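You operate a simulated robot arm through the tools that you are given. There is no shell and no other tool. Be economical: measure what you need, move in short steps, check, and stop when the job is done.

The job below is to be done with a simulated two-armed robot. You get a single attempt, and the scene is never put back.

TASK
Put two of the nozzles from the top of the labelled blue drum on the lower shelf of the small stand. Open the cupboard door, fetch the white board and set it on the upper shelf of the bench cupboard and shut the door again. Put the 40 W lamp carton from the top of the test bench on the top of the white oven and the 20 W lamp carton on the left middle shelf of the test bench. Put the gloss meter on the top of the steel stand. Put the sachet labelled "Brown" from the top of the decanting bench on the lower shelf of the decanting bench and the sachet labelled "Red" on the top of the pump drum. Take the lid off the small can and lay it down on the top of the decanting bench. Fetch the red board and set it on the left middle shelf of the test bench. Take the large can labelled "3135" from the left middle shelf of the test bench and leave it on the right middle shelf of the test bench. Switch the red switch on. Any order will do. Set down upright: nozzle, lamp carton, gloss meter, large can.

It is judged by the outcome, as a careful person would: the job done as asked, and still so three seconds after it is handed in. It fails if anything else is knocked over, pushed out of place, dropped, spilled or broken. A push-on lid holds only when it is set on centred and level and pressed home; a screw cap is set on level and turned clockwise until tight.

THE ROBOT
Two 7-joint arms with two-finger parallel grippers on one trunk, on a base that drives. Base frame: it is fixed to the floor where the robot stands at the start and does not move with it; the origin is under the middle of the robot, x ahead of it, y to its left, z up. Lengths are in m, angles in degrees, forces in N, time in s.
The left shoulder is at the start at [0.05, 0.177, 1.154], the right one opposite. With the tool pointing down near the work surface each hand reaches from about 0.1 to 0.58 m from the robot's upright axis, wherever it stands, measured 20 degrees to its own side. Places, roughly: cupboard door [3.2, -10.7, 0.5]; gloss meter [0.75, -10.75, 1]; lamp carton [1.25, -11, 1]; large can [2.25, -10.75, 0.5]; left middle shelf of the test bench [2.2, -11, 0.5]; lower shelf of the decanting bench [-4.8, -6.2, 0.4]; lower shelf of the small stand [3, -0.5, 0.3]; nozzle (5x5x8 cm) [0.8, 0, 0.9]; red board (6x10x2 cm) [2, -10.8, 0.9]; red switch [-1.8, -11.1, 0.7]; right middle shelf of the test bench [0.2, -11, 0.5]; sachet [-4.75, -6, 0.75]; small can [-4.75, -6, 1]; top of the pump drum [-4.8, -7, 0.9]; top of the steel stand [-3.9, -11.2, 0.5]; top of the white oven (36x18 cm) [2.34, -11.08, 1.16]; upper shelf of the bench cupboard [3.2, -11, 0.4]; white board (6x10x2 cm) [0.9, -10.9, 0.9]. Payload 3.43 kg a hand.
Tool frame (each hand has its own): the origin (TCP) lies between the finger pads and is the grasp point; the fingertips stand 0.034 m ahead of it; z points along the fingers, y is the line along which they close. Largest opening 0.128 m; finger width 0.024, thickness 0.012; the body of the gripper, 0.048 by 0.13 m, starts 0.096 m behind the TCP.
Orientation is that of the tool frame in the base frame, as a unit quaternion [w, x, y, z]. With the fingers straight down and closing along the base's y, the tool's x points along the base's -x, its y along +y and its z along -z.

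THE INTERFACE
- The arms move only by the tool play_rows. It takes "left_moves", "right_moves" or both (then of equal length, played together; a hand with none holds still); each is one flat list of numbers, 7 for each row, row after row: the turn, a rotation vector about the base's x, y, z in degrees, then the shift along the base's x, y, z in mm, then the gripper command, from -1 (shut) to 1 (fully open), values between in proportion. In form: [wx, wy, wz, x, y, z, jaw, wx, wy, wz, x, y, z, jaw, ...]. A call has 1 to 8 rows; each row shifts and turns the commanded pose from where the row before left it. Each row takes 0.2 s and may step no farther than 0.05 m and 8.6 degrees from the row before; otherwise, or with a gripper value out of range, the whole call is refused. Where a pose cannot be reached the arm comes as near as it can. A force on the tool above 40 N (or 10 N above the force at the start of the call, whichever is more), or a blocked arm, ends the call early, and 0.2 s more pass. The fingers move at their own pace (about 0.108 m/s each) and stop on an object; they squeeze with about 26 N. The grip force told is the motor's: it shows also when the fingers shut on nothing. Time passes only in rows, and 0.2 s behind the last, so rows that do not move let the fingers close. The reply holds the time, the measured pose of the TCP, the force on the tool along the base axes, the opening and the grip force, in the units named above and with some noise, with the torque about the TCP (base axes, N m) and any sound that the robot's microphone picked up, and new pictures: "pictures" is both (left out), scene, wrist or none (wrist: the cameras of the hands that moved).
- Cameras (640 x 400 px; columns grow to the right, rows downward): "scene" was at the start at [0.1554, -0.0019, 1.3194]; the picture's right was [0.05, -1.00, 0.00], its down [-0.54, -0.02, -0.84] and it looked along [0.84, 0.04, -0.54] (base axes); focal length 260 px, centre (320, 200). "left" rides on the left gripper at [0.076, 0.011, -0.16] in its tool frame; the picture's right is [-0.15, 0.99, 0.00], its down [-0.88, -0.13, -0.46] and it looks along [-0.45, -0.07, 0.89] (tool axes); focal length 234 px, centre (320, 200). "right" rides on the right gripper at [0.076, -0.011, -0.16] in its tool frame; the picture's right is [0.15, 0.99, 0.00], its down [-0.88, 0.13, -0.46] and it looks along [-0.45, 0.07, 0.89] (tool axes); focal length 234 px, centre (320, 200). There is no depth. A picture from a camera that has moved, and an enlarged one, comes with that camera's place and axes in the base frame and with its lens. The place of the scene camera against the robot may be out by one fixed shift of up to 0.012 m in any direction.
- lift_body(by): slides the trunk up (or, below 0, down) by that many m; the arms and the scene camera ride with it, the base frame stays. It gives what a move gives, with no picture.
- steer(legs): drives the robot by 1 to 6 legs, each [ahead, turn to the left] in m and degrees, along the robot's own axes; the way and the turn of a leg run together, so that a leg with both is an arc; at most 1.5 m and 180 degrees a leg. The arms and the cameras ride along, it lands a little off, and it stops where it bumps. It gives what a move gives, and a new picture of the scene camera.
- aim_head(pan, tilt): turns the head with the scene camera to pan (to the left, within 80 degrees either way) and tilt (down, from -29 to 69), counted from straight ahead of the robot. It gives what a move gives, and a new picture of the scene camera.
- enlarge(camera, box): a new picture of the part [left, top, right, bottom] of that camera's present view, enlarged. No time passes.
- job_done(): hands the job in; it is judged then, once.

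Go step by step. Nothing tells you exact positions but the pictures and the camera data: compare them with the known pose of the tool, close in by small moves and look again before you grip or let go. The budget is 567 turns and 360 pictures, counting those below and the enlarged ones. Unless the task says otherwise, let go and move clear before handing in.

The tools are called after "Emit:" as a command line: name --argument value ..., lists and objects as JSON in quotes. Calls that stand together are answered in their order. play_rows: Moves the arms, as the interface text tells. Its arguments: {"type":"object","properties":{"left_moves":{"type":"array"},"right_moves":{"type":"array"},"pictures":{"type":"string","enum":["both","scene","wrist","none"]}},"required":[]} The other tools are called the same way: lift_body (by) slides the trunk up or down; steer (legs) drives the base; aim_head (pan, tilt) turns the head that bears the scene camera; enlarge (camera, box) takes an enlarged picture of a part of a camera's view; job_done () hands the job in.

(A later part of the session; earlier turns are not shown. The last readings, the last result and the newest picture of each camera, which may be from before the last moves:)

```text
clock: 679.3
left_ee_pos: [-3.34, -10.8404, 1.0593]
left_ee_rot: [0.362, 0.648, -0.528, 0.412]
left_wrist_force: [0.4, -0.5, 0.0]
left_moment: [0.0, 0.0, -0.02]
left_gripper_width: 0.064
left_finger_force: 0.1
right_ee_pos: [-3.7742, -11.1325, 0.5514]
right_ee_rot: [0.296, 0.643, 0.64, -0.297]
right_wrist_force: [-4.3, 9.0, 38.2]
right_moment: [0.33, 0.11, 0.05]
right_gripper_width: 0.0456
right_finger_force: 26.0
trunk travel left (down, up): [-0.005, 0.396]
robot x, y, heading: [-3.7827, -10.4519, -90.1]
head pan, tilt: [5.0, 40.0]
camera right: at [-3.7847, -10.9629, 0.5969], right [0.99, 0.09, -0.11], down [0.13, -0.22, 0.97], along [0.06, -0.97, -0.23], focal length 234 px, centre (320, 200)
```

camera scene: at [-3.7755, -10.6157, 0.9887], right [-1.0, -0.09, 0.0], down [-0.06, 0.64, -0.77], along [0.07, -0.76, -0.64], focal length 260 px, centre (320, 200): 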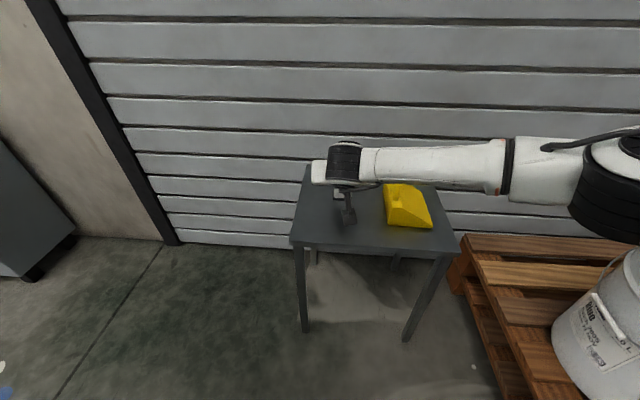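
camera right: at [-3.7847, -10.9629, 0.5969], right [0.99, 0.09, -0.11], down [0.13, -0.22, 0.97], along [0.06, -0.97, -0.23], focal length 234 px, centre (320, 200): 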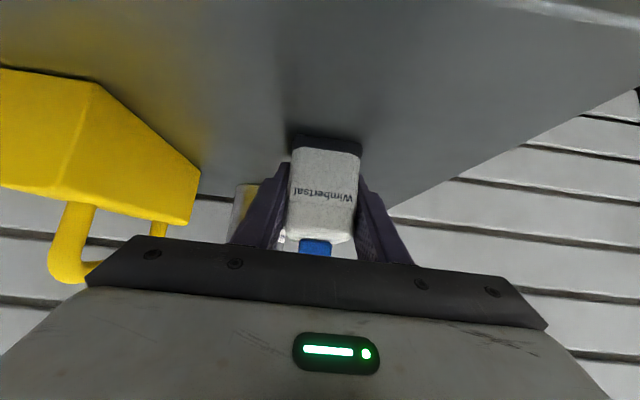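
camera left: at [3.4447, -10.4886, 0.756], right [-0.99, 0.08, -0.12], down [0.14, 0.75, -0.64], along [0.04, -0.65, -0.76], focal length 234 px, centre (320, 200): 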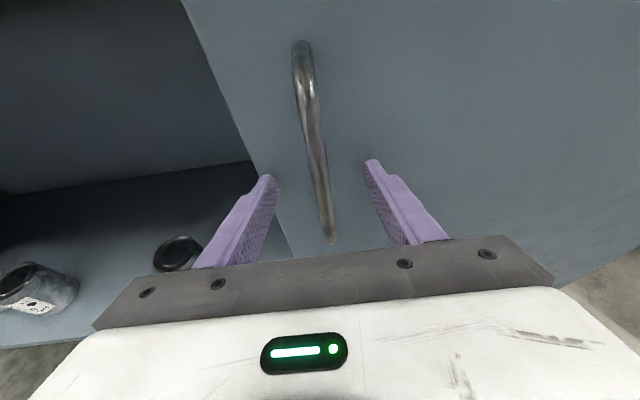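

Emit:
play_rows --right_moves '[0, 0, 0, 0, 0, 11, -1, 0, 0, 0, 0, 0, 0, 0.1, 0, 0, 0, 0, 0, 0, 0.1, 0, 0, 0, 0, 20, 16, 0.1, 0, 0, 0, 0, 25, 20, 0.1, 0, 0, 0, 0, 30, 24, 0.1, 0, 0, 0, 0, 30, 24, 0.1]' --pictures "wrist"

```text
clock: 680.9
left_ee_pos: [-3.3388, -10.8447, 1.0557]
left_ee_rot: [0.359, 0.65, -0.528, 0.412]
left_wrist_force: [-0.1, 0.2, 0.6]
left_moment: [0.02, 0.0, -0.03]
left_gripper_width: 0.0642
left_finger_force: 0.1
right_ee_pos: [-3.7754, -11.0234, 0.6381]
right_ee_rot: [0.291, 0.645, 0.643, -0.293]
right_wrist_force: [0.2, 0.4, -0.5]
right_moment: [-0.02, -0.01, 0.0]
right_gripper_width: 0.0703
right_finger_force: 0.0
trunk travel left (down, up): [-0.005, 0.396]
robot x, y, heading: [-3.78, -10.4566, -89.9]
head pan, tilt: [5.0, 40.0]
camera right: at [-3.786, -10.8535, 0.6863], right [0.99, 0.09, -0.11], down [0.13, -0.24, 0.96], along [0.06, -0.97, -0.25], focal length 234 px, centre (320, 200)
```

right: 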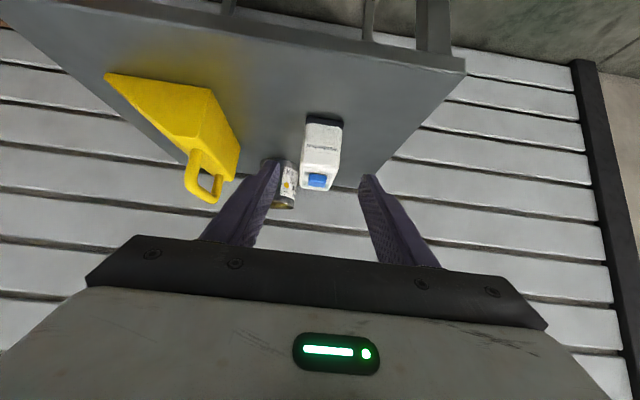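

The gloss meter stands on the stand. Now drive to the red switch.

Emit:
steer --legs '[[-0.55, 0], [0, 90], [1.5, 0], [0.46, 0], [0, -90]]'

Emit:
enlarge --camera "scene" --box '[160, 0, 480, 200]'

```text
clock: 689.3
left_ee_pos: [-3.3037, -9.4429, 1.0574]
left_ee_rot: [-0.045, 0.832, 0.096, 0.545]
left_wrist_force: [-0.2, -0.2, 0.6]
left_moment: [0.0, -0.02, -0.01]
left_gripper_width: 0.064
left_finger_force: 0.0
right_ee_pos: [-3.1116, -9.8722, 0.6385]
right_ee_rot: [0.412, -0.012, 0.911, 0.005]
right_wrist_force: [-0.4, -0.1, 0.3]
right_moment: [0.02, 0.0, -0.04]
right_gripper_width: 0.0705
right_finger_force: 0.1
trunk travel left (down, up): [-0.005, 0.396]
robot x, y, heading: [-3.6775, -9.8952, 1.2]
head pan, tilt: [5.0, 40.0]
stopped in leg 3: the robot was blocked; the commanded pose is now the measured one
camera scene: at [-3.5297, -9.8873, 0.989], right [0.11, -0.99, 0.0], down [-0.64, -0.07, -0.77], along [0.76, 0.09, -0.64], focal length 260 px, centre (320, 200)
```

scene: 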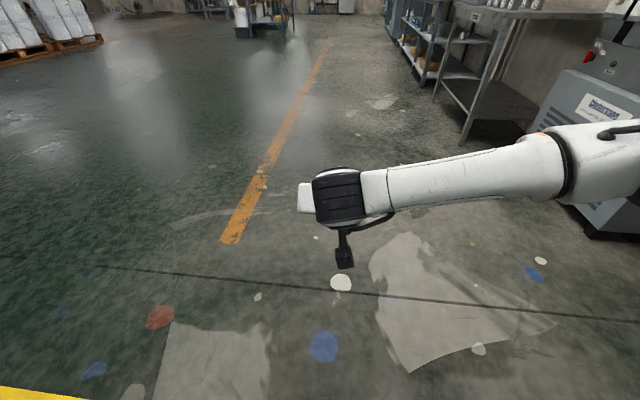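

```text
2.00 times, centred on (320, 100) of scene
camera zoom: at [-3.5297, -9.8873, 0.989], right [0.11, -0.99, 0.0], down [-0.64, -0.07, -0.77], along [0.76, 0.09, -0.64], focal length 519 px, centre (320, 400)
```

zoom: 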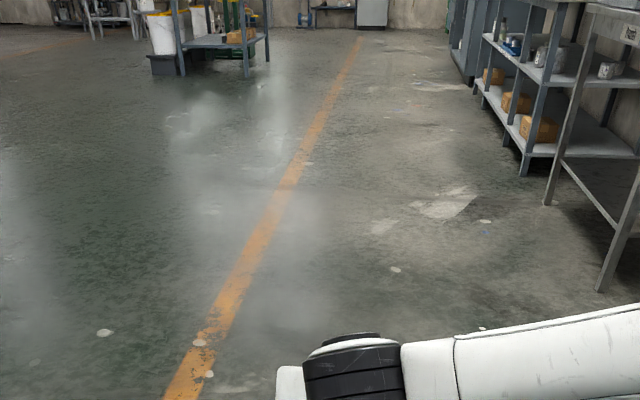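

Something blocked the base. Look to the left toward the pallet jack.

Emit:
aim_head --pan 75 --tilt 25

```text
clock: 690.7
left_ee_pos: [-3.3044, -9.4428, 1.0562]
left_ee_rot: [-0.044, 0.832, 0.095, 0.544]
left_wrist_force: [0.3, -0.4, 0.7]
left_moment: [0.01, 0.05, 0.02]
left_gripper_width: 0.0641
left_finger_force: 0.1
right_ee_pos: [-3.1113, -9.873, 0.6367]
right_ee_rot: [0.412, -0.012, 0.911, 0.005]
right_wrist_force: [-0.7, 0.8, -0.8]
right_moment: [0.01, -0.02, 0.01]
right_gripper_width: 0.0703
right_finger_force: 0.2
trunk travel left (down, up): [-0.005, 0.396]
robot x, y, heading: [-3.6804, -9.8935, 1.8]
head pan, tilt: [75.0, 25.0]
camera scene: at [-3.5926, -9.8074, 1.0121], right [0.97, -0.23, 0.0], down [-0.1, -0.41, -0.91], along [0.21, 0.88, -0.42], focal length 260 px, centre (320, 200)
```

scene: 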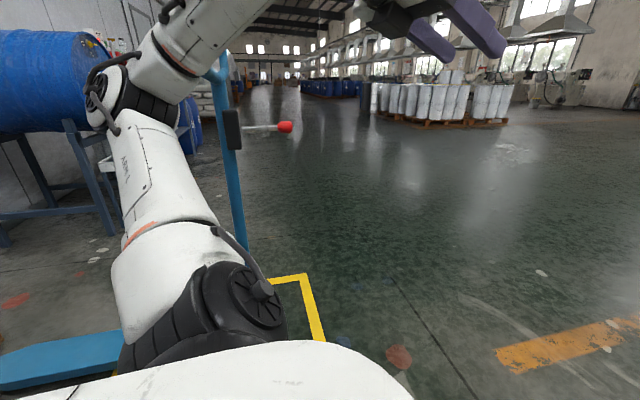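

The left elbow touched the jack's handle. Reverse out the way I came and make the turn farther from it.

Emit:
steer --legs '[[-0.1, 0], [0, -91], [0.4, 0], [0, 90]]'

```text
clock: 701.6
left_ee_pos: [-3.3966, -9.8321, 1.0566]
left_ee_rot: [-0.05, 0.831, 0.104, 0.544]
left_wrist_force: [-1.2, -0.1, -0.1]
left_moment: [-0.01, 0.02, 0.03]
left_gripper_width: 0.064
left_finger_force: 0.1
right_ee_pos: [-3.1976, -10.2575, 0.6372]
right_ee_rot: [0.412, -0.02, 0.911, 0.009]
right_wrist_force: [-0.4, -0.6, -0.3]
right_moment: [0.02, -0.04, 0.0]
right_gripper_width: 0.0705
right_finger_force: 0.0
trunk travel left (down, up): [-0.005, 0.396]
robot x, y, heading: [-3.7681, -10.2872, 2.7]
head pan, tilt: [75.0, 25.0]
camera scene: at [-3.6798, -10.2011, 1.0121], right [0.98, -0.22, 0.0], down [-0.09, -0.41, -0.91], along [0.2, 0.89, -0.42], focal length 260 px, centre (320, 200)
```

scene: 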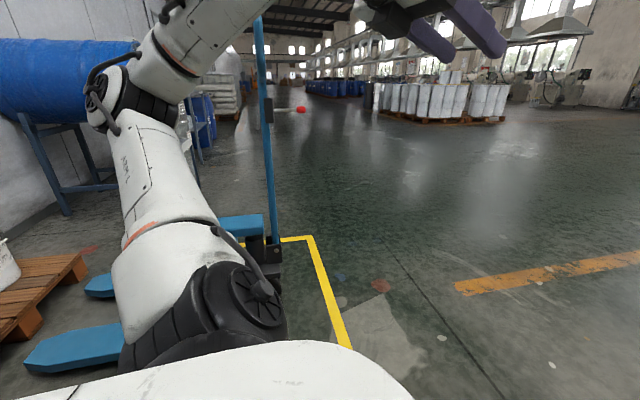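

Clear now. Proceed to the switch.

Emit:
steer --legs '[[0, -2.7], [1.5, 0], [0.4, 0], [0, -90]]'

Emit:
aim_head --pan 0 --tilt 25

```text
clock: 713.8
left_ee_pos: [-1.2791, -10.3417, 1.0562]
left_ee_rot: [0.204, 0.787, -0.286, 0.507]
left_wrist_force: [-0.1, -0.5, 0.0]
left_moment: [0.02, -0.01, -0.01]
left_gripper_width: 0.064
left_finger_force: 0.1
right_ee_pos: [-1.4951, -10.7348, 0.6407]
right_ee_rot: [0.382, 0.378, 0.828, -0.159]
right_wrist_force: [16.7, 6.8, -2.5]
right_moment: [-0.21, 0.44, -0.06]
right_gripper_width: 0.0605
right_finger_force: 0.0
trunk travel left (down, up): [-0.005, 0.396]
robot x, y, heading: [-1.8665, -10.3089, -51.3]
head pan, tilt: [75.0, 25.0]
stopped in leg 4: the force on the tool passed its limit at 64 N (the readings are from after the stop); the commanded pose is now the measured one
camera scene: at [-1.7399, -10.3341, 1.0119], right [0.4, -0.92, 0.0], down [-0.39, -0.17, -0.91], along [0.83, 0.37, -0.42], focal length 260 px, centre (320, 200)
```

scene: 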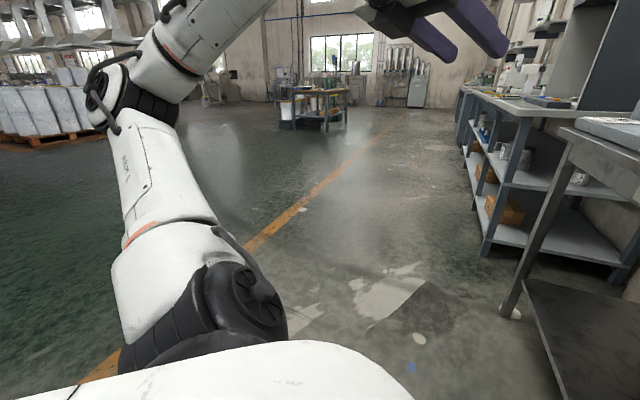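

```text
clock: 715.3
left_ee_pos: [-1.2788, -10.3399, 1.0569]
left_ee_rot: [0.204, 0.786, -0.285, 0.508]
left_wrist_force: [0.5, 0.0, 0.9]
left_moment: [-0.02, 0.0, -0.02]
left_gripper_width: 0.0639
left_finger_force: 0.1
right_ee_pos: [-1.4947, -10.7365, 0.6414]
right_ee_rot: [0.381, 0.378, 0.829, -0.159]
right_wrist_force: [14.9, 17.9, 0.4]
right_moment: [-0.63, 0.54, -0.6]
right_gripper_width: 0.0574
right_finger_force: 0.1
trunk travel left (down, up): [-0.005, 0.396]
robot x, y, heading: [-1.8653, -10.3111, -51.4]
head pan, tilt: [0.0, 25.0]
camera scene: at [-1.7672, -10.4426, 1.0121], right [-0.78, -0.63, 0.0], down [-0.27, 0.33, -0.91], along [0.57, -0.71, -0.42], focal length 260 px, centre (320, 200)
```

scene: 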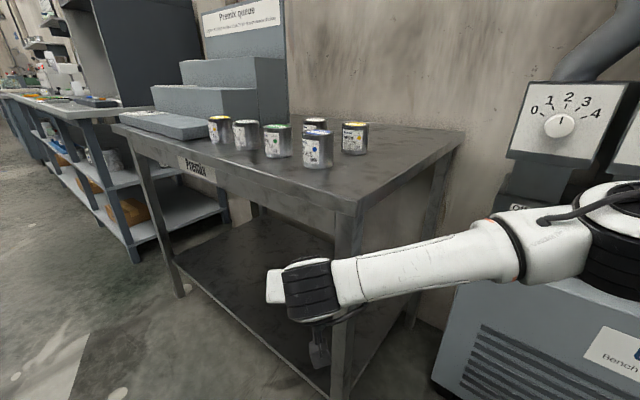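

The right hand brushed the premix table's leg; the cans on it are undisturbed. Back straight out, then face the extractor unit with the switch.

Emit:
steer --legs '[[-0.5, 0], [0, -38.5]]'

Emit:
enlarge --camera "scene" --box '[60, 50, 380, 250]'

```text
clock: 719.9
left_ee_pos: [-1.7243, -10.3061, 1.0563]
left_ee_rot: [0.354, 0.656, -0.52, 0.417]
left_wrist_force: [-0.2, 0.3, -0.8]
left_moment: [0.01, 0.01, 0.01]
left_gripper_width: 0.064
left_finger_force: 0.0
right_ee_pos: [-2.1348, -10.4945, 0.6402]
right_ee_rot: [0.31, 0.623, 0.664, -0.274]
right_wrist_force: [0.5, -0.6, -0.6]
right_moment: [-0.01, 0.01, 0.01]
right_gripper_width: 0.0702
right_finger_force: 0.1
trunk travel left (down, up): [-0.005, 0.396]
robot x, y, heading: [-2.1741, -9.9269, -88.3]
head pan, tilt: [0.0, 25.0]
camera scene: at [-2.1724, -10.098, 1.0121], right [-1.0, -0.03, 0.0], down [-0.01, 0.42, -0.91], along [0.03, -0.91, -0.42], focal length 260 px, centre (320, 200)
```

scene: 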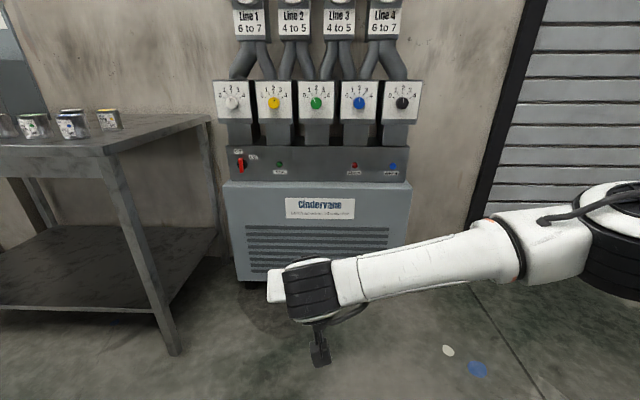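

```text
2.00 times, centred on (220, 150) of scene
camera zoom: at [-2.1724, -10.098, 1.0121], right [-1.0, -0.03, 0.0], down [-0.01, 0.42, -0.91], along [0.03, -0.91, -0.42], focal length 519 px, centre (520, 300)
```

zoom: 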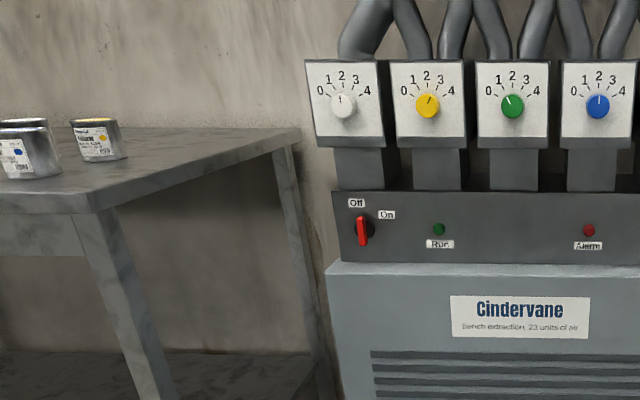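

Emit:
enlarge --camera "scene" --box '[220, 140, 276, 175]'

```text
11.43 times, centred on (248, 158) of scene
camera zoom: at [-2.1724, -10.098, 1.0121], right [-1.0, -0.03, 0.0], down [-0.01, 0.42, -0.91], along [0.03, -0.91, -0.42], focal length 2966 px, centre (1143, 686)
```

zoom: 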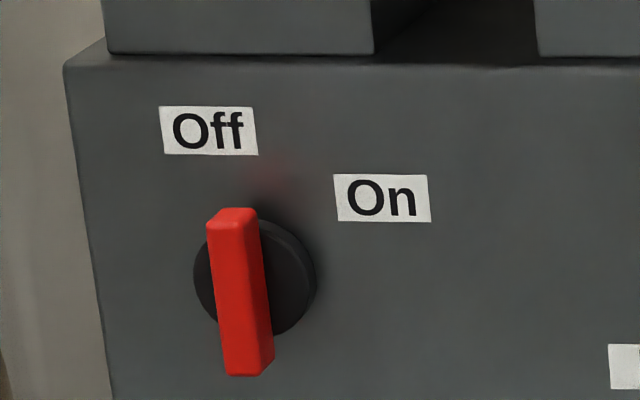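

It's a rotary switch: the red bar points to Off and On lies clockwise. I'll line the base up squarely in front of it.

Emit:
steer --legs '[[0, -45], [-0.5, 0], [0, 43.3], [0.55, 0]]'

Emit:
play_rows --right_moves '[-8, 0, 0, 0, 0, 15, 0, -8, 0, 0, 0, 0, 15, 0, -8, 0, 0, 0, 0, 15, 0]' --pictures "wrist"

```text
clock: 729.7
left_ee_pos: [-1.3754, -10.4899, 1.0561]
left_ee_rot: [0.356, 0.654, -0.522, 0.416]
left_wrist_force: [0.2, 1.1, 0.8]
left_moment: [0.02, -0.01, 0.0]
left_gripper_width: 0.0642
left_finger_force: 0.0
right_ee_pos: [-1.788, -10.6751, 0.6409]
right_ee_rot: [0.309, 0.625, 0.661, -0.275]
right_wrist_force: [0.6, -0.3, -0.5]
right_moment: [-0.01, -0.03, 0.0]
right_gripper_width: 0.0705
right_finger_force: 0.1
trunk travel left (down, up): [-0.005, 0.396]
robot x, y, heading: [-1.8234, -10.1107, -88.3]
head pan, tilt: [0.0, 25.0]
camera scene: at [-1.823, -10.2787, 1.0121], right [-1.0, -0.03, 0.0], down [-0.01, 0.42, -0.91], along [0.02, -0.91, -0.42], focal length 260 px, centre (320, 200)
```

scene: 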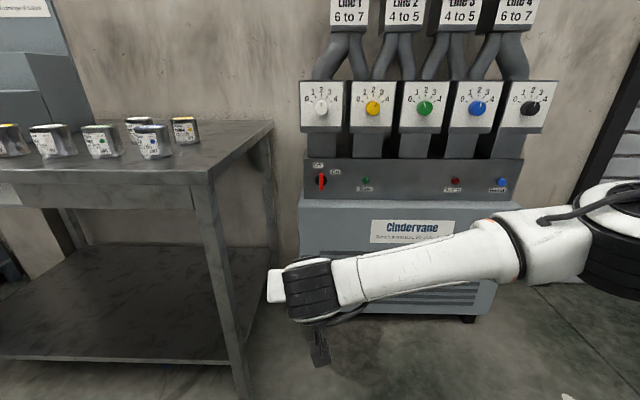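

```text
clock: 730.5
left_ee_pos: [-1.3761, -10.4889, 1.0572]
left_ee_rot: [0.355, 0.655, -0.521, 0.417]
left_wrist_force: [0.1, -0.2, 0.1]
left_moment: [-0.02, 0.03, 0.0]
left_gripper_width: 0.0641
left_finger_force: 0.1
right_ee_pos: [-1.7892, -10.6737, 0.6854]
right_ee_rot: [0.434, 0.546, 0.59, -0.407]
right_wrist_force: [-0.3, -0.6, -1.2]
right_moment: [-0.01, 0.03, 0.02]
right_gripper_width: 0.0643
right_finger_force: 0.1
trunk travel left (down, up): [-0.005, 0.396]
robot x, y, heading: [-1.8267, -10.1102, -88.4]
head pan, tilt: [0.0, 25.0]
camera right: at [-1.812, -10.5005, 0.66], right [0.98, 0.11, -0.15], down [0.12, 0.19, 0.97], along [0.14, -0.98, 0.17], focal length 234 px, centre (320, 200)
```

right: 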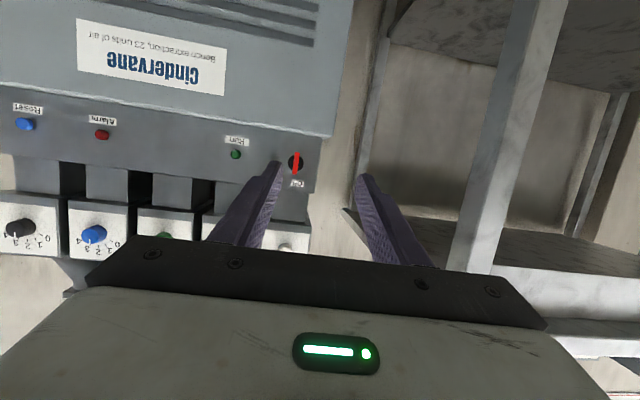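

Emit:
play_rows --right_moves '[0, 0, -4, -12, 0, 0, -0.2]' --pictures "none"

Emit:
steer --legs '[[0.27, 0]]'

Emit:
enlarge --camera "right" --box '[160, 50, 480, 250]'

```text
clock: 730.9
left_ee_pos: [-1.3749, -10.489, 1.0563]
left_ee_rot: [0.355, 0.654, -0.522, 0.416]
left_wrist_force: [0.4, 0.1, -0.2]
left_moment: [0.01, -0.02, -0.01]
left_gripper_width: 0.064
left_finger_force: 0.1
right_ee_pos: [-1.8005, -10.6749, 0.6856]
right_ee_rot: [0.418, 0.568, 0.57, -0.423]
right_wrist_force: [-0.4, 0.1, 0.5]
right_moment: [-0.03, -0.02, -0.02]
right_gripper_width: 0.0514
right_finger_force: 0.1
trunk travel left (down, up): [-0.005, 0.396]
robot x, y, heading: [-1.8264, -10.1129, -88.4]
head pan, tilt: [0.0, 25.0]
```

```text
clock: 732.8
left_ee_pos: [-1.3667, -10.7482, 1.0571]
left_ee_rot: [0.355, 0.655, -0.52, 0.418]
left_wrist_force: [0.3, -0.2, -0.3]
left_moment: [0.01, 0.02, 0.0]
left_gripper_width: 0.0638
left_finger_force: 0.1
right_ee_pos: [-1.7915, -10.9337, 0.6846]
right_ee_rot: [0.419, 0.566, 0.572, -0.421]
right_wrist_force: [-0.6, 0.4, -0.1]
right_moment: [-0.04, -0.01, 0.02]
right_gripper_width: 0.0512
right_finger_force: 0.1
trunk travel left (down, up): [-0.005, 0.396]
robot x, y, heading: [-1.8131, -10.3715, -88.0]
head pan, tilt: [0.0, 25.0]
camera scene: at [-1.8149, -10.5396, 1.0121], right [-1.0, -0.03, 0.0], down [-0.01, 0.42, -0.91], along [0.03, -0.91, -0.42], focal length 260 px, centre (320, 200)
```

scene: 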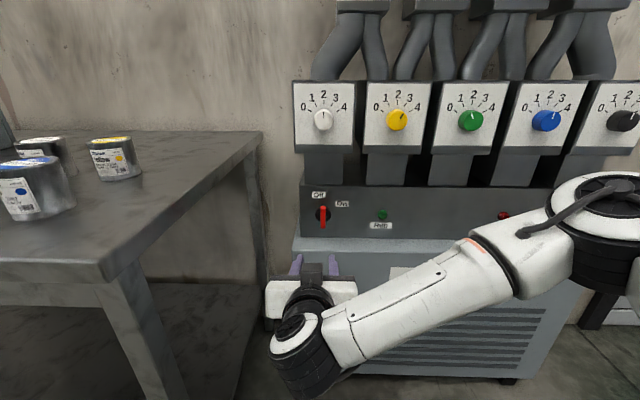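

```text
2.00 times, centred on (320, 150) of right
camera zoom: at [-1.8028, -10.7601, 0.6604], right [0.99, 0.05, -0.15], down [0.14, 0.18, 0.97], along [0.07, -0.98, 0.17], focal length 468 px, centre (320, 300)
```

zoom: 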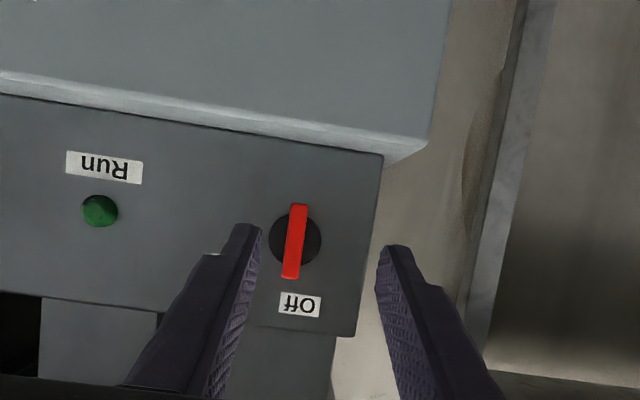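

The switch bar is at about (-1.802, -11.15, 0.68). Move in with the fingers either side of it.

Emit:
play_rows --right_moves '[0, 0, 0, -5, -40, -2, -0.2, 0, 0, 0, -5, -40, -2, -0.2, 0, 0, 0, 0, -40, 0, -0.2, 0, 0, 0, 0, -40, 0, -0.2, 0, 0, 0, 0, -20, 0, -0.2]' --pictures "wrist"

```text
clock: 734.0
left_ee_pos: [-1.3662, -10.7478, 1.0566]
left_ee_rot: [0.354, 0.656, -0.52, 0.417]
left_wrist_force: [-0.5, 0.4, 0.0]
left_moment: [0.0, 0.03, -0.03]
left_gripper_width: 0.0641
left_finger_force: 0.0
right_ee_pos: [-1.8002, -11.113, 0.6835]
right_ee_rot: [0.419, 0.566, 0.573, -0.42]
right_wrist_force: [-0.2, 0.5, -0.6]
right_moment: [-0.03, -0.04, 0.0]
right_gripper_width: 0.0511
right_finger_force: 0.1
trunk travel left (down, up): [-0.005, 0.396]
robot x, y, heading: [-1.8181, -10.3771, -88.3]
head pan, tilt: [0.0, 25.0]
camera right: at [-1.8125, -10.9385, 0.6582], right [0.99, 0.05, -0.15], down [0.14, 0.18, 0.97], along [0.07, -0.98, 0.17], focal length 234 px, centre (320, 200)
```

right: 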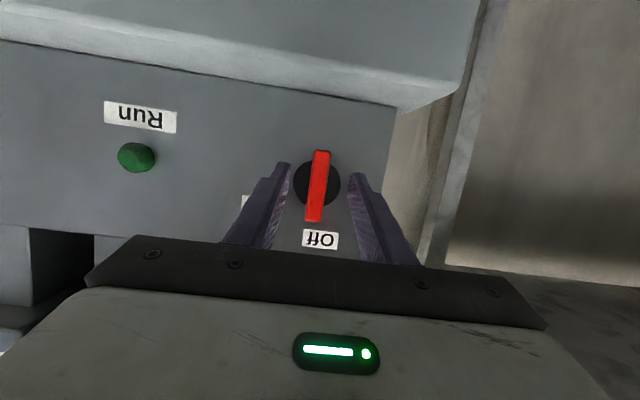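

Emit:
play_rows --right_moves '[0, 0, 0, 0, -15, 2, -0.2, 0, 0, 0, 0, -13, 2, -0.2]' --pictures "wrist"

```text
clock: 734.4
left_ee_pos: [-1.3663, -10.7469, 1.0568]
left_ee_rot: [0.355, 0.655, -0.52, 0.418]
left_wrist_force: [0.1, 0.4, 0.5]
left_moment: [0.0, 0.0, -0.01]
left_gripper_width: 0.0643
left_finger_force: 0.1
right_ee_pos: [-1.7964, -11.1239, 0.6831]
right_ee_rot: [0.418, 0.567, 0.574, -0.419]
right_wrist_force: [-3.9, 18.3, 7.6]
right_moment: [-0.29, 0.31, -0.68]
right_gripper_width: 0.0534
right_finger_force: 1.6
trunk travel left (down, up): [-0.005, 0.396]
robot x, y, heading: [-1.814, -10.368, -88.5]
head pan, tilt: [0.0, 25.0]
stopped in row 2 (right hand): the force on the tool passed its limit at 60 N (the readings are from after the stop); the commanded pose is now the measured one
camera right: at [-1.8093, -10.9489, 0.6593], right [0.99, 0.05, -0.15], down [0.14, 0.17, 0.98], along [0.07, -0.98, 0.16], focal length 234 px, centre (320, 200)
```

right: 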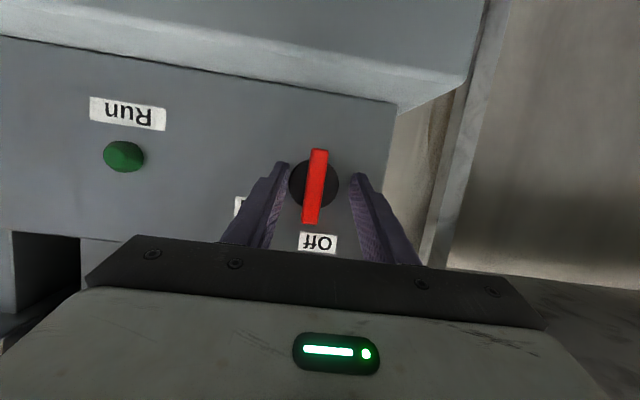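

Fingertips touched the panel. Back 3 mm and close on the bar.

Emit:
play_rows --right_moves '[0, 0, 0, -4, 4, 0, -0.3, 0, 0, 0, 0, 0, 0, -1, 0, 0, 0, 0, 0, 0, -1, 0, 0, 0, 0, 0, 0, -1]' --pictures "wrist"

```text
clock: 735.4
left_ee_pos: [-1.368, -10.7489, 1.055]
left_ee_rot: [0.354, 0.656, -0.521, 0.416]
left_wrist_force: [-0.2, -0.1, 0.3]
left_moment: [0.01, 0.03, 0.03]
left_gripper_width: 0.0638
left_finger_force: 0.1
right_ee_pos: [-1.8018, -11.122, 0.6796]
right_ee_rot: [0.416, 0.568, 0.574, -0.418]
right_wrist_force: [-0.1, -16.0, -4.4]
right_moment: [0.21, -0.03, 0.2]
right_gripper_width: 0.0434
right_finger_force: 45.0
trunk travel left (down, up): [-0.005, 0.396]
robot x, y, heading: [-1.8154, -10.3726, -88.2]
head pan, tilt: [0.0, 25.0]
camera right: at [-1.8141, -10.947, 0.6563], right [0.99, 0.05, -0.15], down [0.14, 0.17, 0.98], along [0.07, -0.98, 0.16], focal length 234 px, centre (320, 200)
```

right: 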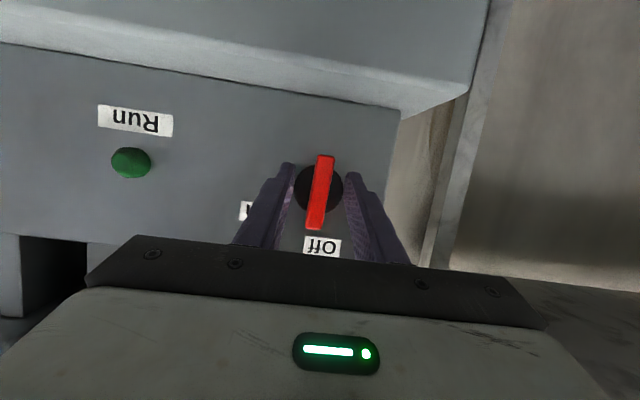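

It gripped the knob's round collar, 43 mm. Rotate clockwise, as seen from the front, about the knob axis.

Emit:
play_rows --right_moves '[0, -8, 0, 0, 0, 0, -1, 0, -8, 0, 0, 0, 0, -1, 0, -8, 0, 0, 0, 0, -1, 0, -8, 0, 0, 0, 0, -1]' --pictures "wrist"

```text
clock: 736.4
left_ee_pos: [-1.3676, -10.75, 1.055]
left_ee_rot: [0.353, 0.656, -0.52, 0.417]
left_wrist_force: [0.0, 0.0, -0.4]
left_moment: [0.0, -0.01, -0.03]
left_gripper_width: 0.064
left_finger_force: 0.1
right_ee_pos: [-1.8014, -11.1235, 0.6792]
right_ee_rot: [0.559, 0.66, 0.438, -0.245]
right_wrist_force: [-1.4, -11.1, -5.5]
right_moment: [-0.61, 0.03, -0.2]
right_gripper_width: 0.0432
right_finger_force: 44.9
trunk travel left (down, up): [-0.005, 0.396]
robot x, y, heading: [-1.8153, -10.3718, -88.0]
head pan, tilt: [0.0, 25.0]
camera right: at [-1.7996, -10.9469, 0.6529], right [0.92, 0.05, 0.4], down [-0.4, 0.17, 0.9], along [-0.02, -0.98, 0.17], focal length 234 px, centre (320, 200)
```

right: 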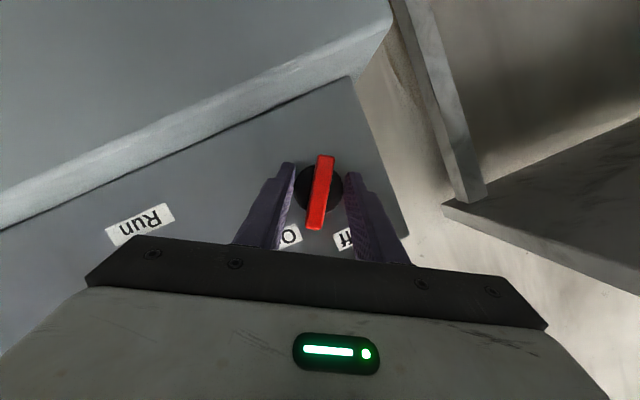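

The bar turns with the hand. Continue to On.

Emit:
play_rows --right_moves '[0, -8, 0, 0, 0, 0, -1, 0, -8, 0, 0, 0, 0, -1, 0, -8, 0, 0, 0, 0, -1, 0, -6, 0, 0, 0, 0, -1]' --pictures "wrist"

```text
clock: 737.4
left_ee_pos: [-1.3675, -10.7495, 1.0559]
left_ee_rot: [0.354, 0.655, -0.521, 0.417]
left_wrist_force: [0.3, -0.1, -0.2]
left_moment: [0.02, -0.03, -0.02]
left_gripper_width: 0.0639
left_finger_force: 0.0
right_ee_pos: [-1.8013, -11.1227, 0.6805]
right_ee_rot: [0.598, 0.686, 0.375, -0.176]
right_wrist_force: [-1.7, -23.8, -2.7]
right_moment: [0.2, -0.03, 0.14]
right_gripper_width: 0.0433
right_finger_force: 44.9
right hand out of reach, approached as far as the arm can: row 2, 3, 4
trunk travel left (down, up): [-0.005, 0.396]
robot x, y, heading: [-1.8196, -10.3715, -88.5]
head pan, tilt: [0.0, 25.0]
camera right: at [-1.7929, -10.9465, 0.6556], right [0.81, 0.04, 0.58], down [-0.58, 0.17, 0.8], along [-0.06, -0.99, 0.16], focal length 234 px, centre (320, 200)
```

right: 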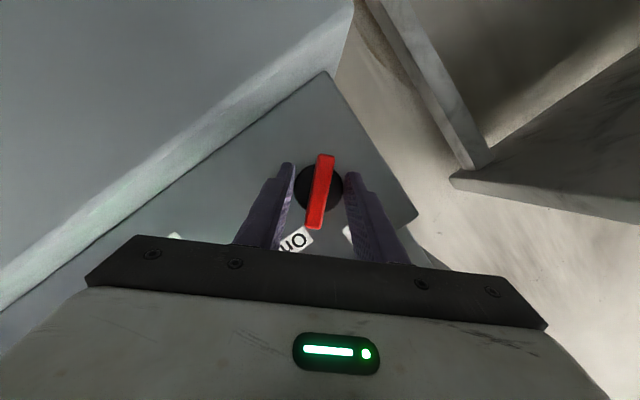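

The arm's roll limit came at about 44°. Check the Run lamp and the bar.

Emit:
enlarge --camera "scene" --box '[290, 170, 418, 250]'

```text
5.00 times, centred on (354, 210) of scene
camera zoom: at [-1.8152, -10.5407, 1.0118], right [-1.0, -0.03, 0.0], down [-0.01, 0.42, -0.91], along [0.03, -0.91, -0.42], focal length 1298 px, centre (150, 150)
```

zoom: 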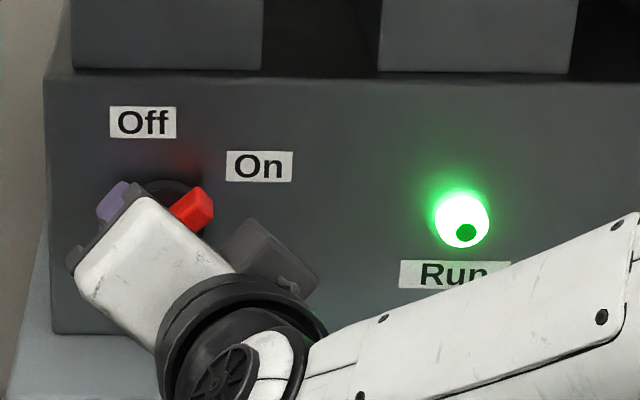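

The Run lamp is lit. Release, withdraw and check again.

Emit:
play_rows --right_moves '[0, 0, 0, 0, 0, 0, 0.2, 0, 0, 0, 0, 0, 0, 0.2, 0, 0, 0, 0, 25, 0, 0.2, 0, 0, 0, 0, 35, 0, 0.2, 0, 8, 0, 0, 40, 0, 0, 0, 8, 0, 0, 40, 0, 0, 0, 8, 0, 0, 40, 0, 0, 0, 8, 0, 0, 20, 0, 0]' --pictures "none"

Emit:
enlarge --camera "scene" --box '[290, 170, 418, 250]'

```text
clock: 739.2
left_ee_pos: [-1.3671, -10.7482, 1.0556]
left_ee_rot: [0.354, 0.656, -0.52, 0.417]
left_wrist_force: [-0.4, 0.0, 0.0]
left_moment: [0.02, 0.01, -0.03]
left_gripper_width: 0.0641
left_finger_force: 0.2
right_ee_pos: [-1.7999, -10.9227, 0.6811]
right_ee_rot: [0.47, 0.61, 0.527, -0.36]
right_wrist_force: [0.5, -0.1, -0.2]
right_moment: [0.02, -0.01, -0.01]
right_gripper_width: 0.064
right_finger_force: 0.0
trunk travel left (down, up): [-0.005, 0.396]
robot x, y, heading: [-1.8156, -10.3727, -88.5]
head pan, tilt: [0.0, 25.0]
```

```text
5.00 times, centred on (354, 210) of scene
camera zoom: at [-1.8151, -10.5393, 1.0121], right [-1.0, -0.03, 0.0], down [-0.01, 0.42, -0.91], along [0.03, -0.91, -0.42], focal length 1298 px, centre (150, 150)
```

zoom: 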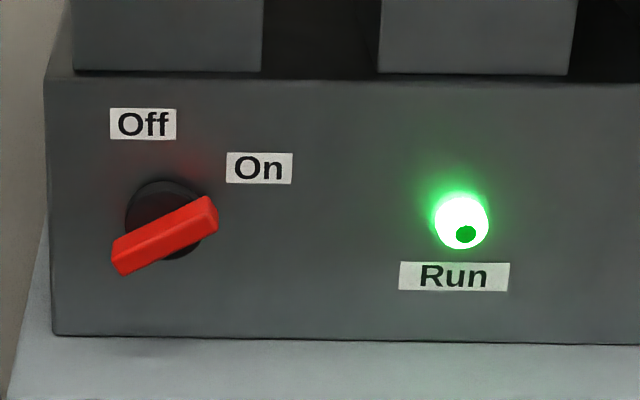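

The switch is On and stays so. Next, the decanting bench: drive there and look.

Emit:
steer --legs '[[-0.4, 0], [0, -157], [1.3, 0], [1.3, 0], [1.2, 0], [0, 65]]'

Emit:
lift_body --by 0.3

Emit:
aim_head --pan 0 --tilt 20

```text
clock: 768.7
left_ee_pos: [-3.9584, -7.1176, 1.0563]
left_ee_rot: [-0.543, -0.12, 0.829, -0.061]
left_wrist_force: [0.8, -0.1, -0.3]
left_moment: [-0.02, -0.04, 0.01]
left_gripper_width: 0.0638
left_finger_force: 0.0
right_ee_pos: [-4.1585, -6.6969, 0.6811]
right_ee_rot: [0.097, 0.805, -0.036, -0.584]
right_wrist_force: [-0.8, -0.3, -0.4]
right_moment: [-0.01, -0.01, 0.03]
right_gripper_width: 0.064
right_finger_force: 0.1
trunk travel left (down, up): [-0.005, 0.396]
robot x, y, heading: [-3.6119, -6.6459, -175.4]
head pan, tilt: [0.0, 25.0]
camera scene: at [-3.7739, -6.6678, 1.0121], right [-0.09, 1.0, 0.0], down [0.42, 0.04, -0.91], along [-0.9, -0.08, -0.42], focal length 260 px, centre (320, 200)
```

scene: 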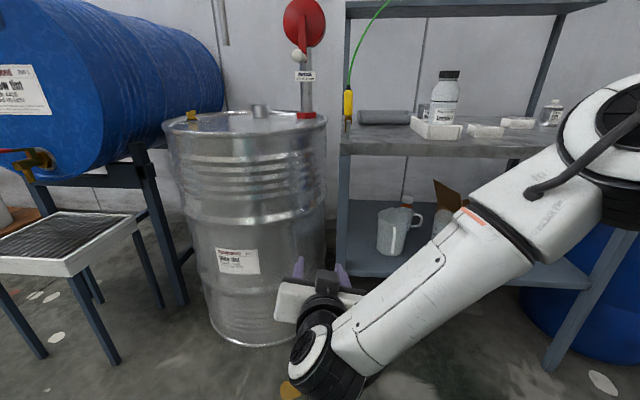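

```text
clock: 771.7
left_ee_pos: [-3.9601, -7.1181, 1.3563]
left_ee_rot: [-0.543, -0.119, 0.829, -0.059]
left_wrist_force: [-0.1, 0.4, 0.4]
left_moment: [-0.02, 0.01, 0.0]
left_gripper_width: 0.0641
left_finger_force: 0.1
right_ee_pos: [-4.1579, -6.6959, 0.9806]
right_ee_rot: [0.098, 0.805, -0.036, -0.584]
right_wrist_force: [0.2, -0.3, -0.1]
right_moment: [0.01, -0.01, 0.01]
right_gripper_width: 0.0638
right_finger_force: 0.1
trunk travel left (down, up): [-0.305, 0.096]
robot x, y, heading: [-3.6096, -6.6492, -174.9]
head pan, tilt: [0.0, 25.0]
```

```text
clock: 772.4
left_ee_pos: [-3.959, -7.1182, 1.3565]
left_ee_rot: [-0.544, -0.119, 0.829, -0.059]
left_wrist_force: [-0.2, 0.8, 0.0]
left_moment: [-0.01, 0.04, -0.01]
left_gripper_width: 0.0638
left_finger_force: 0.0
right_ee_pos: [-4.1593, -6.6959, 0.981]
right_ee_rot: [0.097, 0.805, -0.036, -0.584]
right_wrist_force: [-0.9, 0.1, -1.1]
right_moment: [0.02, -0.01, 0.0]
right_gripper_width: 0.0641
right_finger_force: 0.1
trunk travel left (down, up): [-0.305, 0.096]
robot x, y, heading: [-3.612, -6.6489, -175.0]
head pan, tilt: [0.0, 20.0]
camera scene: at [-3.7749, -6.6679, 1.3201], right [-0.09, 1.0, 0.0], down [0.34, 0.03, -0.94], along [-0.94, -0.08, -0.34], focal length 260 px, centre (320, 200)
```

scene: 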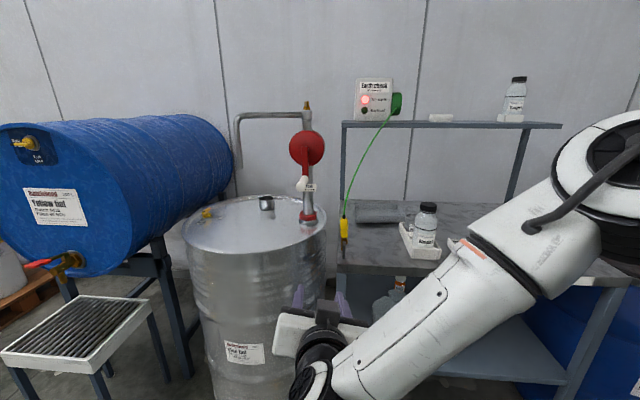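

Pump drum (silver, with hand pump) and decanting bench found. I'll move in front of the bench and get the arm out of the view.

Emit:
steer --legs '[[0, -90], [0.62, 0], [0, 86]]'

Emit:
play_rows --right_moves '[0, 0, 0, 20, 30, -20, 0, 0, 0, 0, 20, 30, -20, 0, 0, 0, 0, 20, 30, -20, 0, 0, 0, 0, 20, 30, -20, 0, 0, 0, 0, 0, 30, -20, 0, 0, 0, 0, 0, 30, -20, 0]' --pictures "scene"

```text
clock: 783.1
left_ee_pos: [-4.0841, -6.4574, 1.3565]
left_ee_rot: [-0.545, -0.076, 0.834, -0.032]
left_wrist_force: [-0.1, -1.3, 0.1]
left_moment: [0.0, -0.02, 0.03]
left_gripper_width: 0.0639
left_finger_force: 0.1
right_ee_pos: [-4.2378, -6.0159, 0.9809]
right_ee_rot: [0.065, 0.802, -0.079, -0.588]
right_wrist_force: [-0.6, -0.1, -1.3]
right_moment: [0.01, 0.0, 0.0]
right_gripper_width: 0.064
right_finger_force: 0.3
trunk travel left (down, up): [-0.305, 0.096]
robot x, y, heading: [-3.687, -6.0278, 178.9]
head pan, tilt: [0.0, 20.0]
camera scene: at [-3.853, -6.0293, 1.3202], right [0.02, 1.0, 0.0], down [0.34, -0.01, -0.94], along [-0.94, 0.02, -0.34], focal length 260 px, centre (320, 200)
```

scene: 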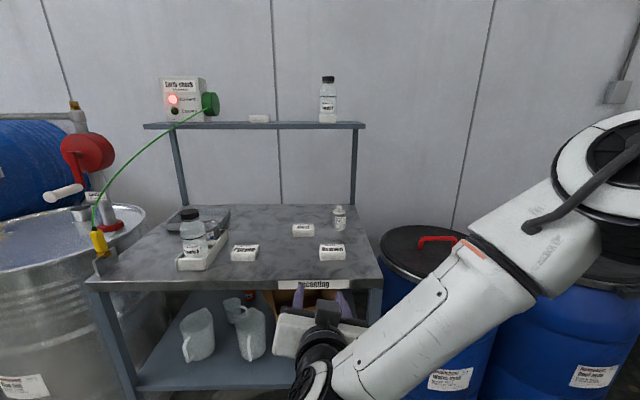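

```text
clock: 784.5
left_ee_pos: [-4.0854, -6.457, 1.3558]
left_ee_rot: [-0.546, -0.076, 0.834, -0.032]
left_wrist_force: [-0.5, -0.4, 0.1]
left_moment: [0.04, -0.02, 0.02]
left_gripper_width: 0.064
left_finger_force: 0.0
right_ee_pos: [-4.148, -5.9147, 0.9074]
right_ee_rot: [0.064, 0.803, -0.081, -0.587]
right_wrist_force: [0.4, -0.3, 0.5]
right_moment: [0.02, -0.01, 0.0]
right_gripper_width: 0.0639
right_finger_force: 0.1
right hand out of reach, approached as far as the arm can: row 4, 5, 6
trunk travel left (down, up): [-0.305, 0.096]
robot x, y, heading: [-3.6862, -6.0256, 178.9]
head pan, tilt: [0.0, 20.0]
camera scene: at [-3.8531, -6.0292, 1.3202], right [0.02, 1.0, 0.0], down [0.34, -0.01, -0.94], along [-0.94, 0.02, -0.34], focal length 260 px, centre (320, 200)
```

scene: 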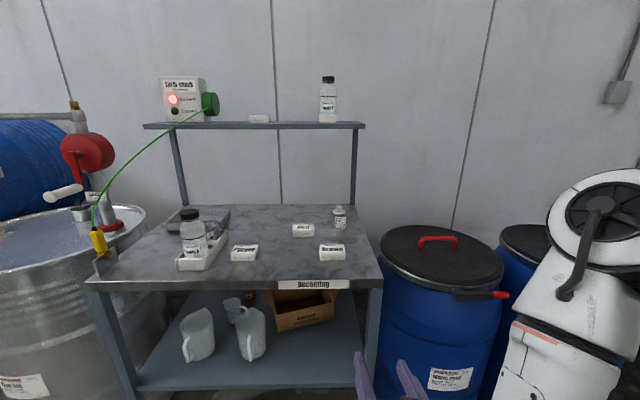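

Emit:
enlarge --camera "scene" --box '[220, 190, 380, 290]'

Emit:
enlarge --camera "scene" --box '[140, 70, 380, 220]'

```text
4.00 times, centred on (300, 240) of scene
camera zoom: at [-3.8531, -6.0292, 1.3202], right [0.02, 1.0, 0.0], down [0.34, -0.01, -0.94], along [-0.94, 0.02, -0.34], focal length 1038 px, centre (400, 40)
```

zoom: 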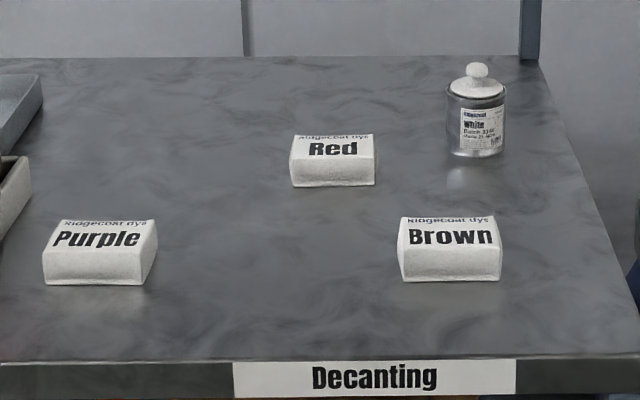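

```text
2.67 times, centred on (260, 145) of scene
camera zoom: at [-3.8531, -6.0292, 1.3202], right [0.02, 1.0, 0.0], down [0.34, -0.01, -0.94], along [-0.94, 0.02, -0.34], focal length 692 px, centre (480, 347)
```

zoom: 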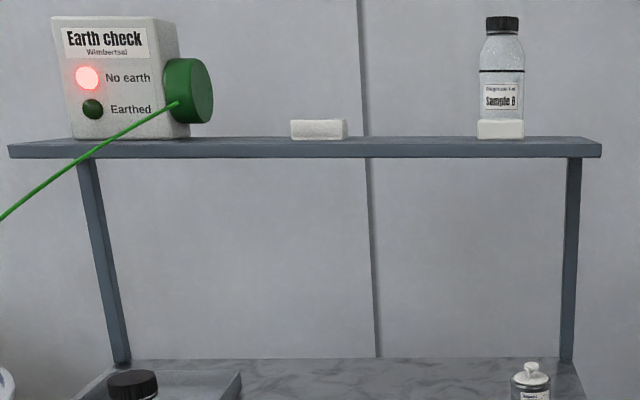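

Brown is at (-4.63, -5.97), Red at (-4.80, -6.08), and the small can with a knobbed lid at (-4.86, -5.93); bench top z≈0.83. Straighten the right hand to 50° tilt and drive in for Brown.

Emit:
play_rows --right_moves '[3.8, -7.5, 0, 0, -15, 25, 0.8, 3.8, -7.5, 0, 0, -15, 25, 0.8, 3.8, -7.5, 0, 0, -15, 25, 0.8, 0, 0, 0, 0, -15, 15, 0.8]' --pictures "none"

Emit:
steer --legs '[[0.28, 1]]'

Emit:
enlarge --camera "right" --box '[0, 0, 640, 400]'

```text
clock: 785.5
left_ee_pos: [-4.0843, -6.4576, 1.3555]
left_ee_rot: [-0.546, -0.076, 0.834, -0.031]
left_wrist_force: [0.3, -0.7, 0.7]
left_moment: [0.01, -0.01, 0.02]
left_gripper_width: 0.0638
left_finger_force: 0.0
right_ee_pos: [-4.1518, -5.9744, 0.9969]
right_ee_rot: [-0.029, 0.904, -0.031, -0.426]
right_wrist_force: [0.4, -0.2, -0.6]
right_moment: [0.0, 0.02, -0.03]
right_gripper_width: 0.1151
right_finger_force: 0.1
trunk travel left (down, up): [-0.305, 0.096]
robot x, y, heading: [-3.6886, -6.0253, 179.0]
head pan, tilt: [0.0, 20.0]
```

```text
clock: 787.4
left_ee_pos: [-4.3512, -6.4593, 1.3566]
left_ee_rot: [-0.545, -0.082, 0.833, -0.036]
left_wrist_force: [-0.5, -0.4, -0.3]
left_moment: [-0.02, 0.03, 0.04]
left_gripper_width: 0.064
left_finger_force: 0.0
right_ee_pos: [-4.4241, -5.9758, 0.9957]
right_ee_rot: [-0.028, 0.904, -0.025, -0.426]
right_wrist_force: [0.2, 0.0, -0.4]
right_moment: [0.0, 0.01, -0.05]
right_gripper_width: 0.1152
right_finger_force: 0.0
trunk travel left (down, up): [-0.305, 0.096]
robot x, y, heading: [-3.9583, -6.0236, 179.9]
head pan, tilt: [0.0, 20.0]
camera scene: at [-4.1258, -6.0281, 1.32], right [0.01, 1.0, 0.0], down [0.34, 0.0, -0.94], along [-0.94, 0.0, -0.34], focal length 260 px, centre (320, 200)
```

scene: 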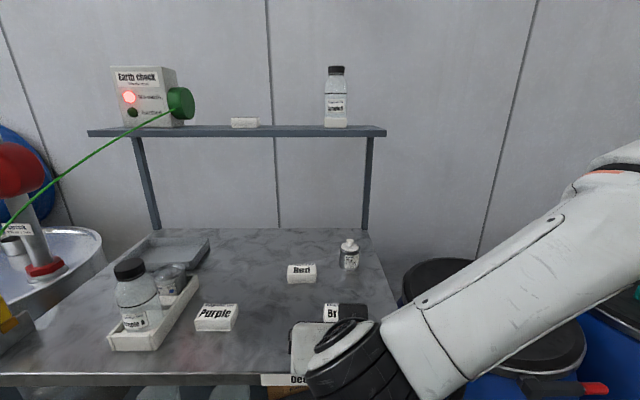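

```text
1.00 times, centred on (320, 200) of right (not enlarged: the box is as wide or as high as the picture)
camera zoom: at [-4.2524, -5.9781, 1.0393], right [0.02, -0.99, -0.14], down [-0.22, -0.14, 0.97], along [-0.98, 0.01, -0.22], focal length 234 px, centre (320, 200)
```

zoom: 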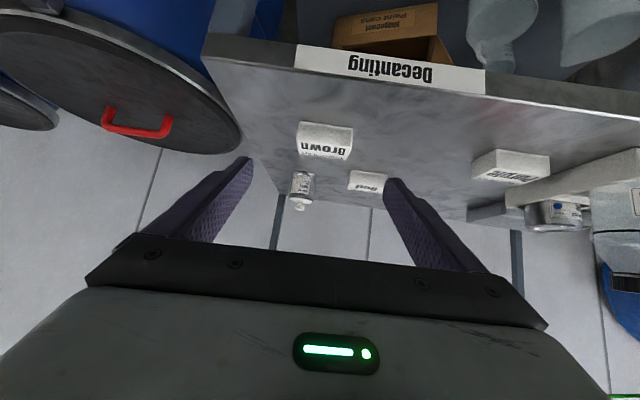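

Emit:
play_rows --right_moves '[0, 0, 5, -30, 2, -18, 0.8, 0, 0, 0, -30, 2, -18, 0.8, 0, 0, 0, -30, 2, -18, 0.8, 0, 0, 0, -30, 2, -20, 0.8]' --pictures "wrist"

```text
clock: 788.4
left_ee_pos: [-4.3504, -6.4599, 1.3561]
left_ee_rot: [-0.546, -0.081, 0.833, -0.036]
left_wrist_force: [-0.5, 0.5, 0.2]
left_moment: [0.02, -0.03, -0.01]
left_gripper_width: 0.0642
left_finger_force: 0.1
right_ee_pos: [-4.5463, -5.9685, 0.9211]
right_ee_rot: [-0.01, 0.904, 0.014, -0.427]
right_wrist_force: [-0.1, -0.3, 0.2]
right_moment: [0.04, -0.03, -0.01]
right_gripper_width: 0.1154
right_finger_force: 0.0
trunk travel left (down, up): [-0.305, 0.096]
robot x, y, heading: [-3.9594, -6.0258, 179.7]
head pan, tilt: [0.0, 20.0]
camera right: at [-4.3742, -5.9544, 0.9646], right [0.11, -0.98, -0.14], down [-0.21, -0.16, 0.97], along [-0.97, -0.08, -0.22], focal length 234 px, centre (320, 200)
```

right: 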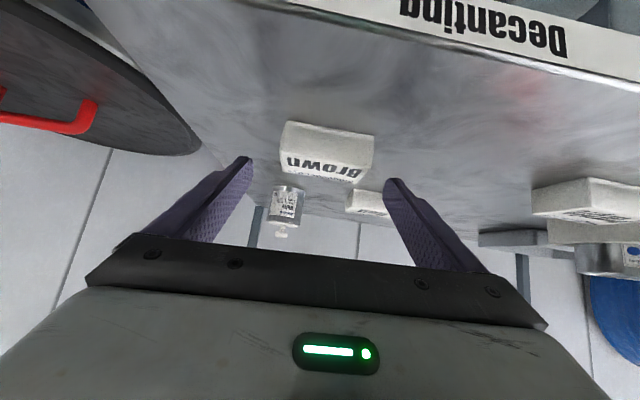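

Emit:
play_rows --right_moves '[0, 0, 0, -35, -3, -23, 0.8, 0, 0, 0, -34, -3, -22, 0.8, 0, 0, 0, 0, 0, -3, -1, 0, 0, 0, 0, 0, 0, -1, 0, 0, 0, 0, 0, 0, -1]' --pictures "wrist"

```text
clock: 789.0
left_ee_pos: [-4.3489, -6.4592, 1.3549]
left_ee_rot: [-0.545, -0.081, 0.834, -0.035]
left_wrist_force: [0.0, -0.4, 0.0]
left_moment: [0.03, -0.03, 0.0]
left_gripper_width: 0.0638
left_finger_force: 0.1
right_ee_pos: [-4.5953, -5.9808, 0.8919]
right_ee_rot: [-0.003, 0.903, 0.017, -0.429]
right_wrist_force: [9.8, 2.8, 10.7]
right_moment: [-0.58, -0.05, 0.56]
right_gripper_width: 0.1135
right_finger_force: 0.0
trunk travel left (down, up): [-0.305, 0.096]
robot x, y, heading: [-3.959, -6.0228, 179.7]
head pan, tilt: [0.0, 20.0]
stopped in row 2 (right hand): the force on the tool passed its limit at 164 N (the readings are from after the stop); the commanded pose is now the measured one
camera right: at [-4.4243, -5.9643, 0.9344], right [0.12, -0.98, -0.13], down [-0.2, -0.15, 0.97], along [-0.97, -0.09, -0.21], focal length 234 px, centre (320, 200)
```

right: 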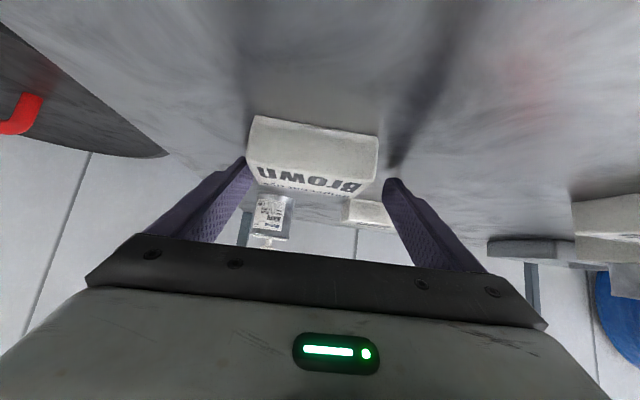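

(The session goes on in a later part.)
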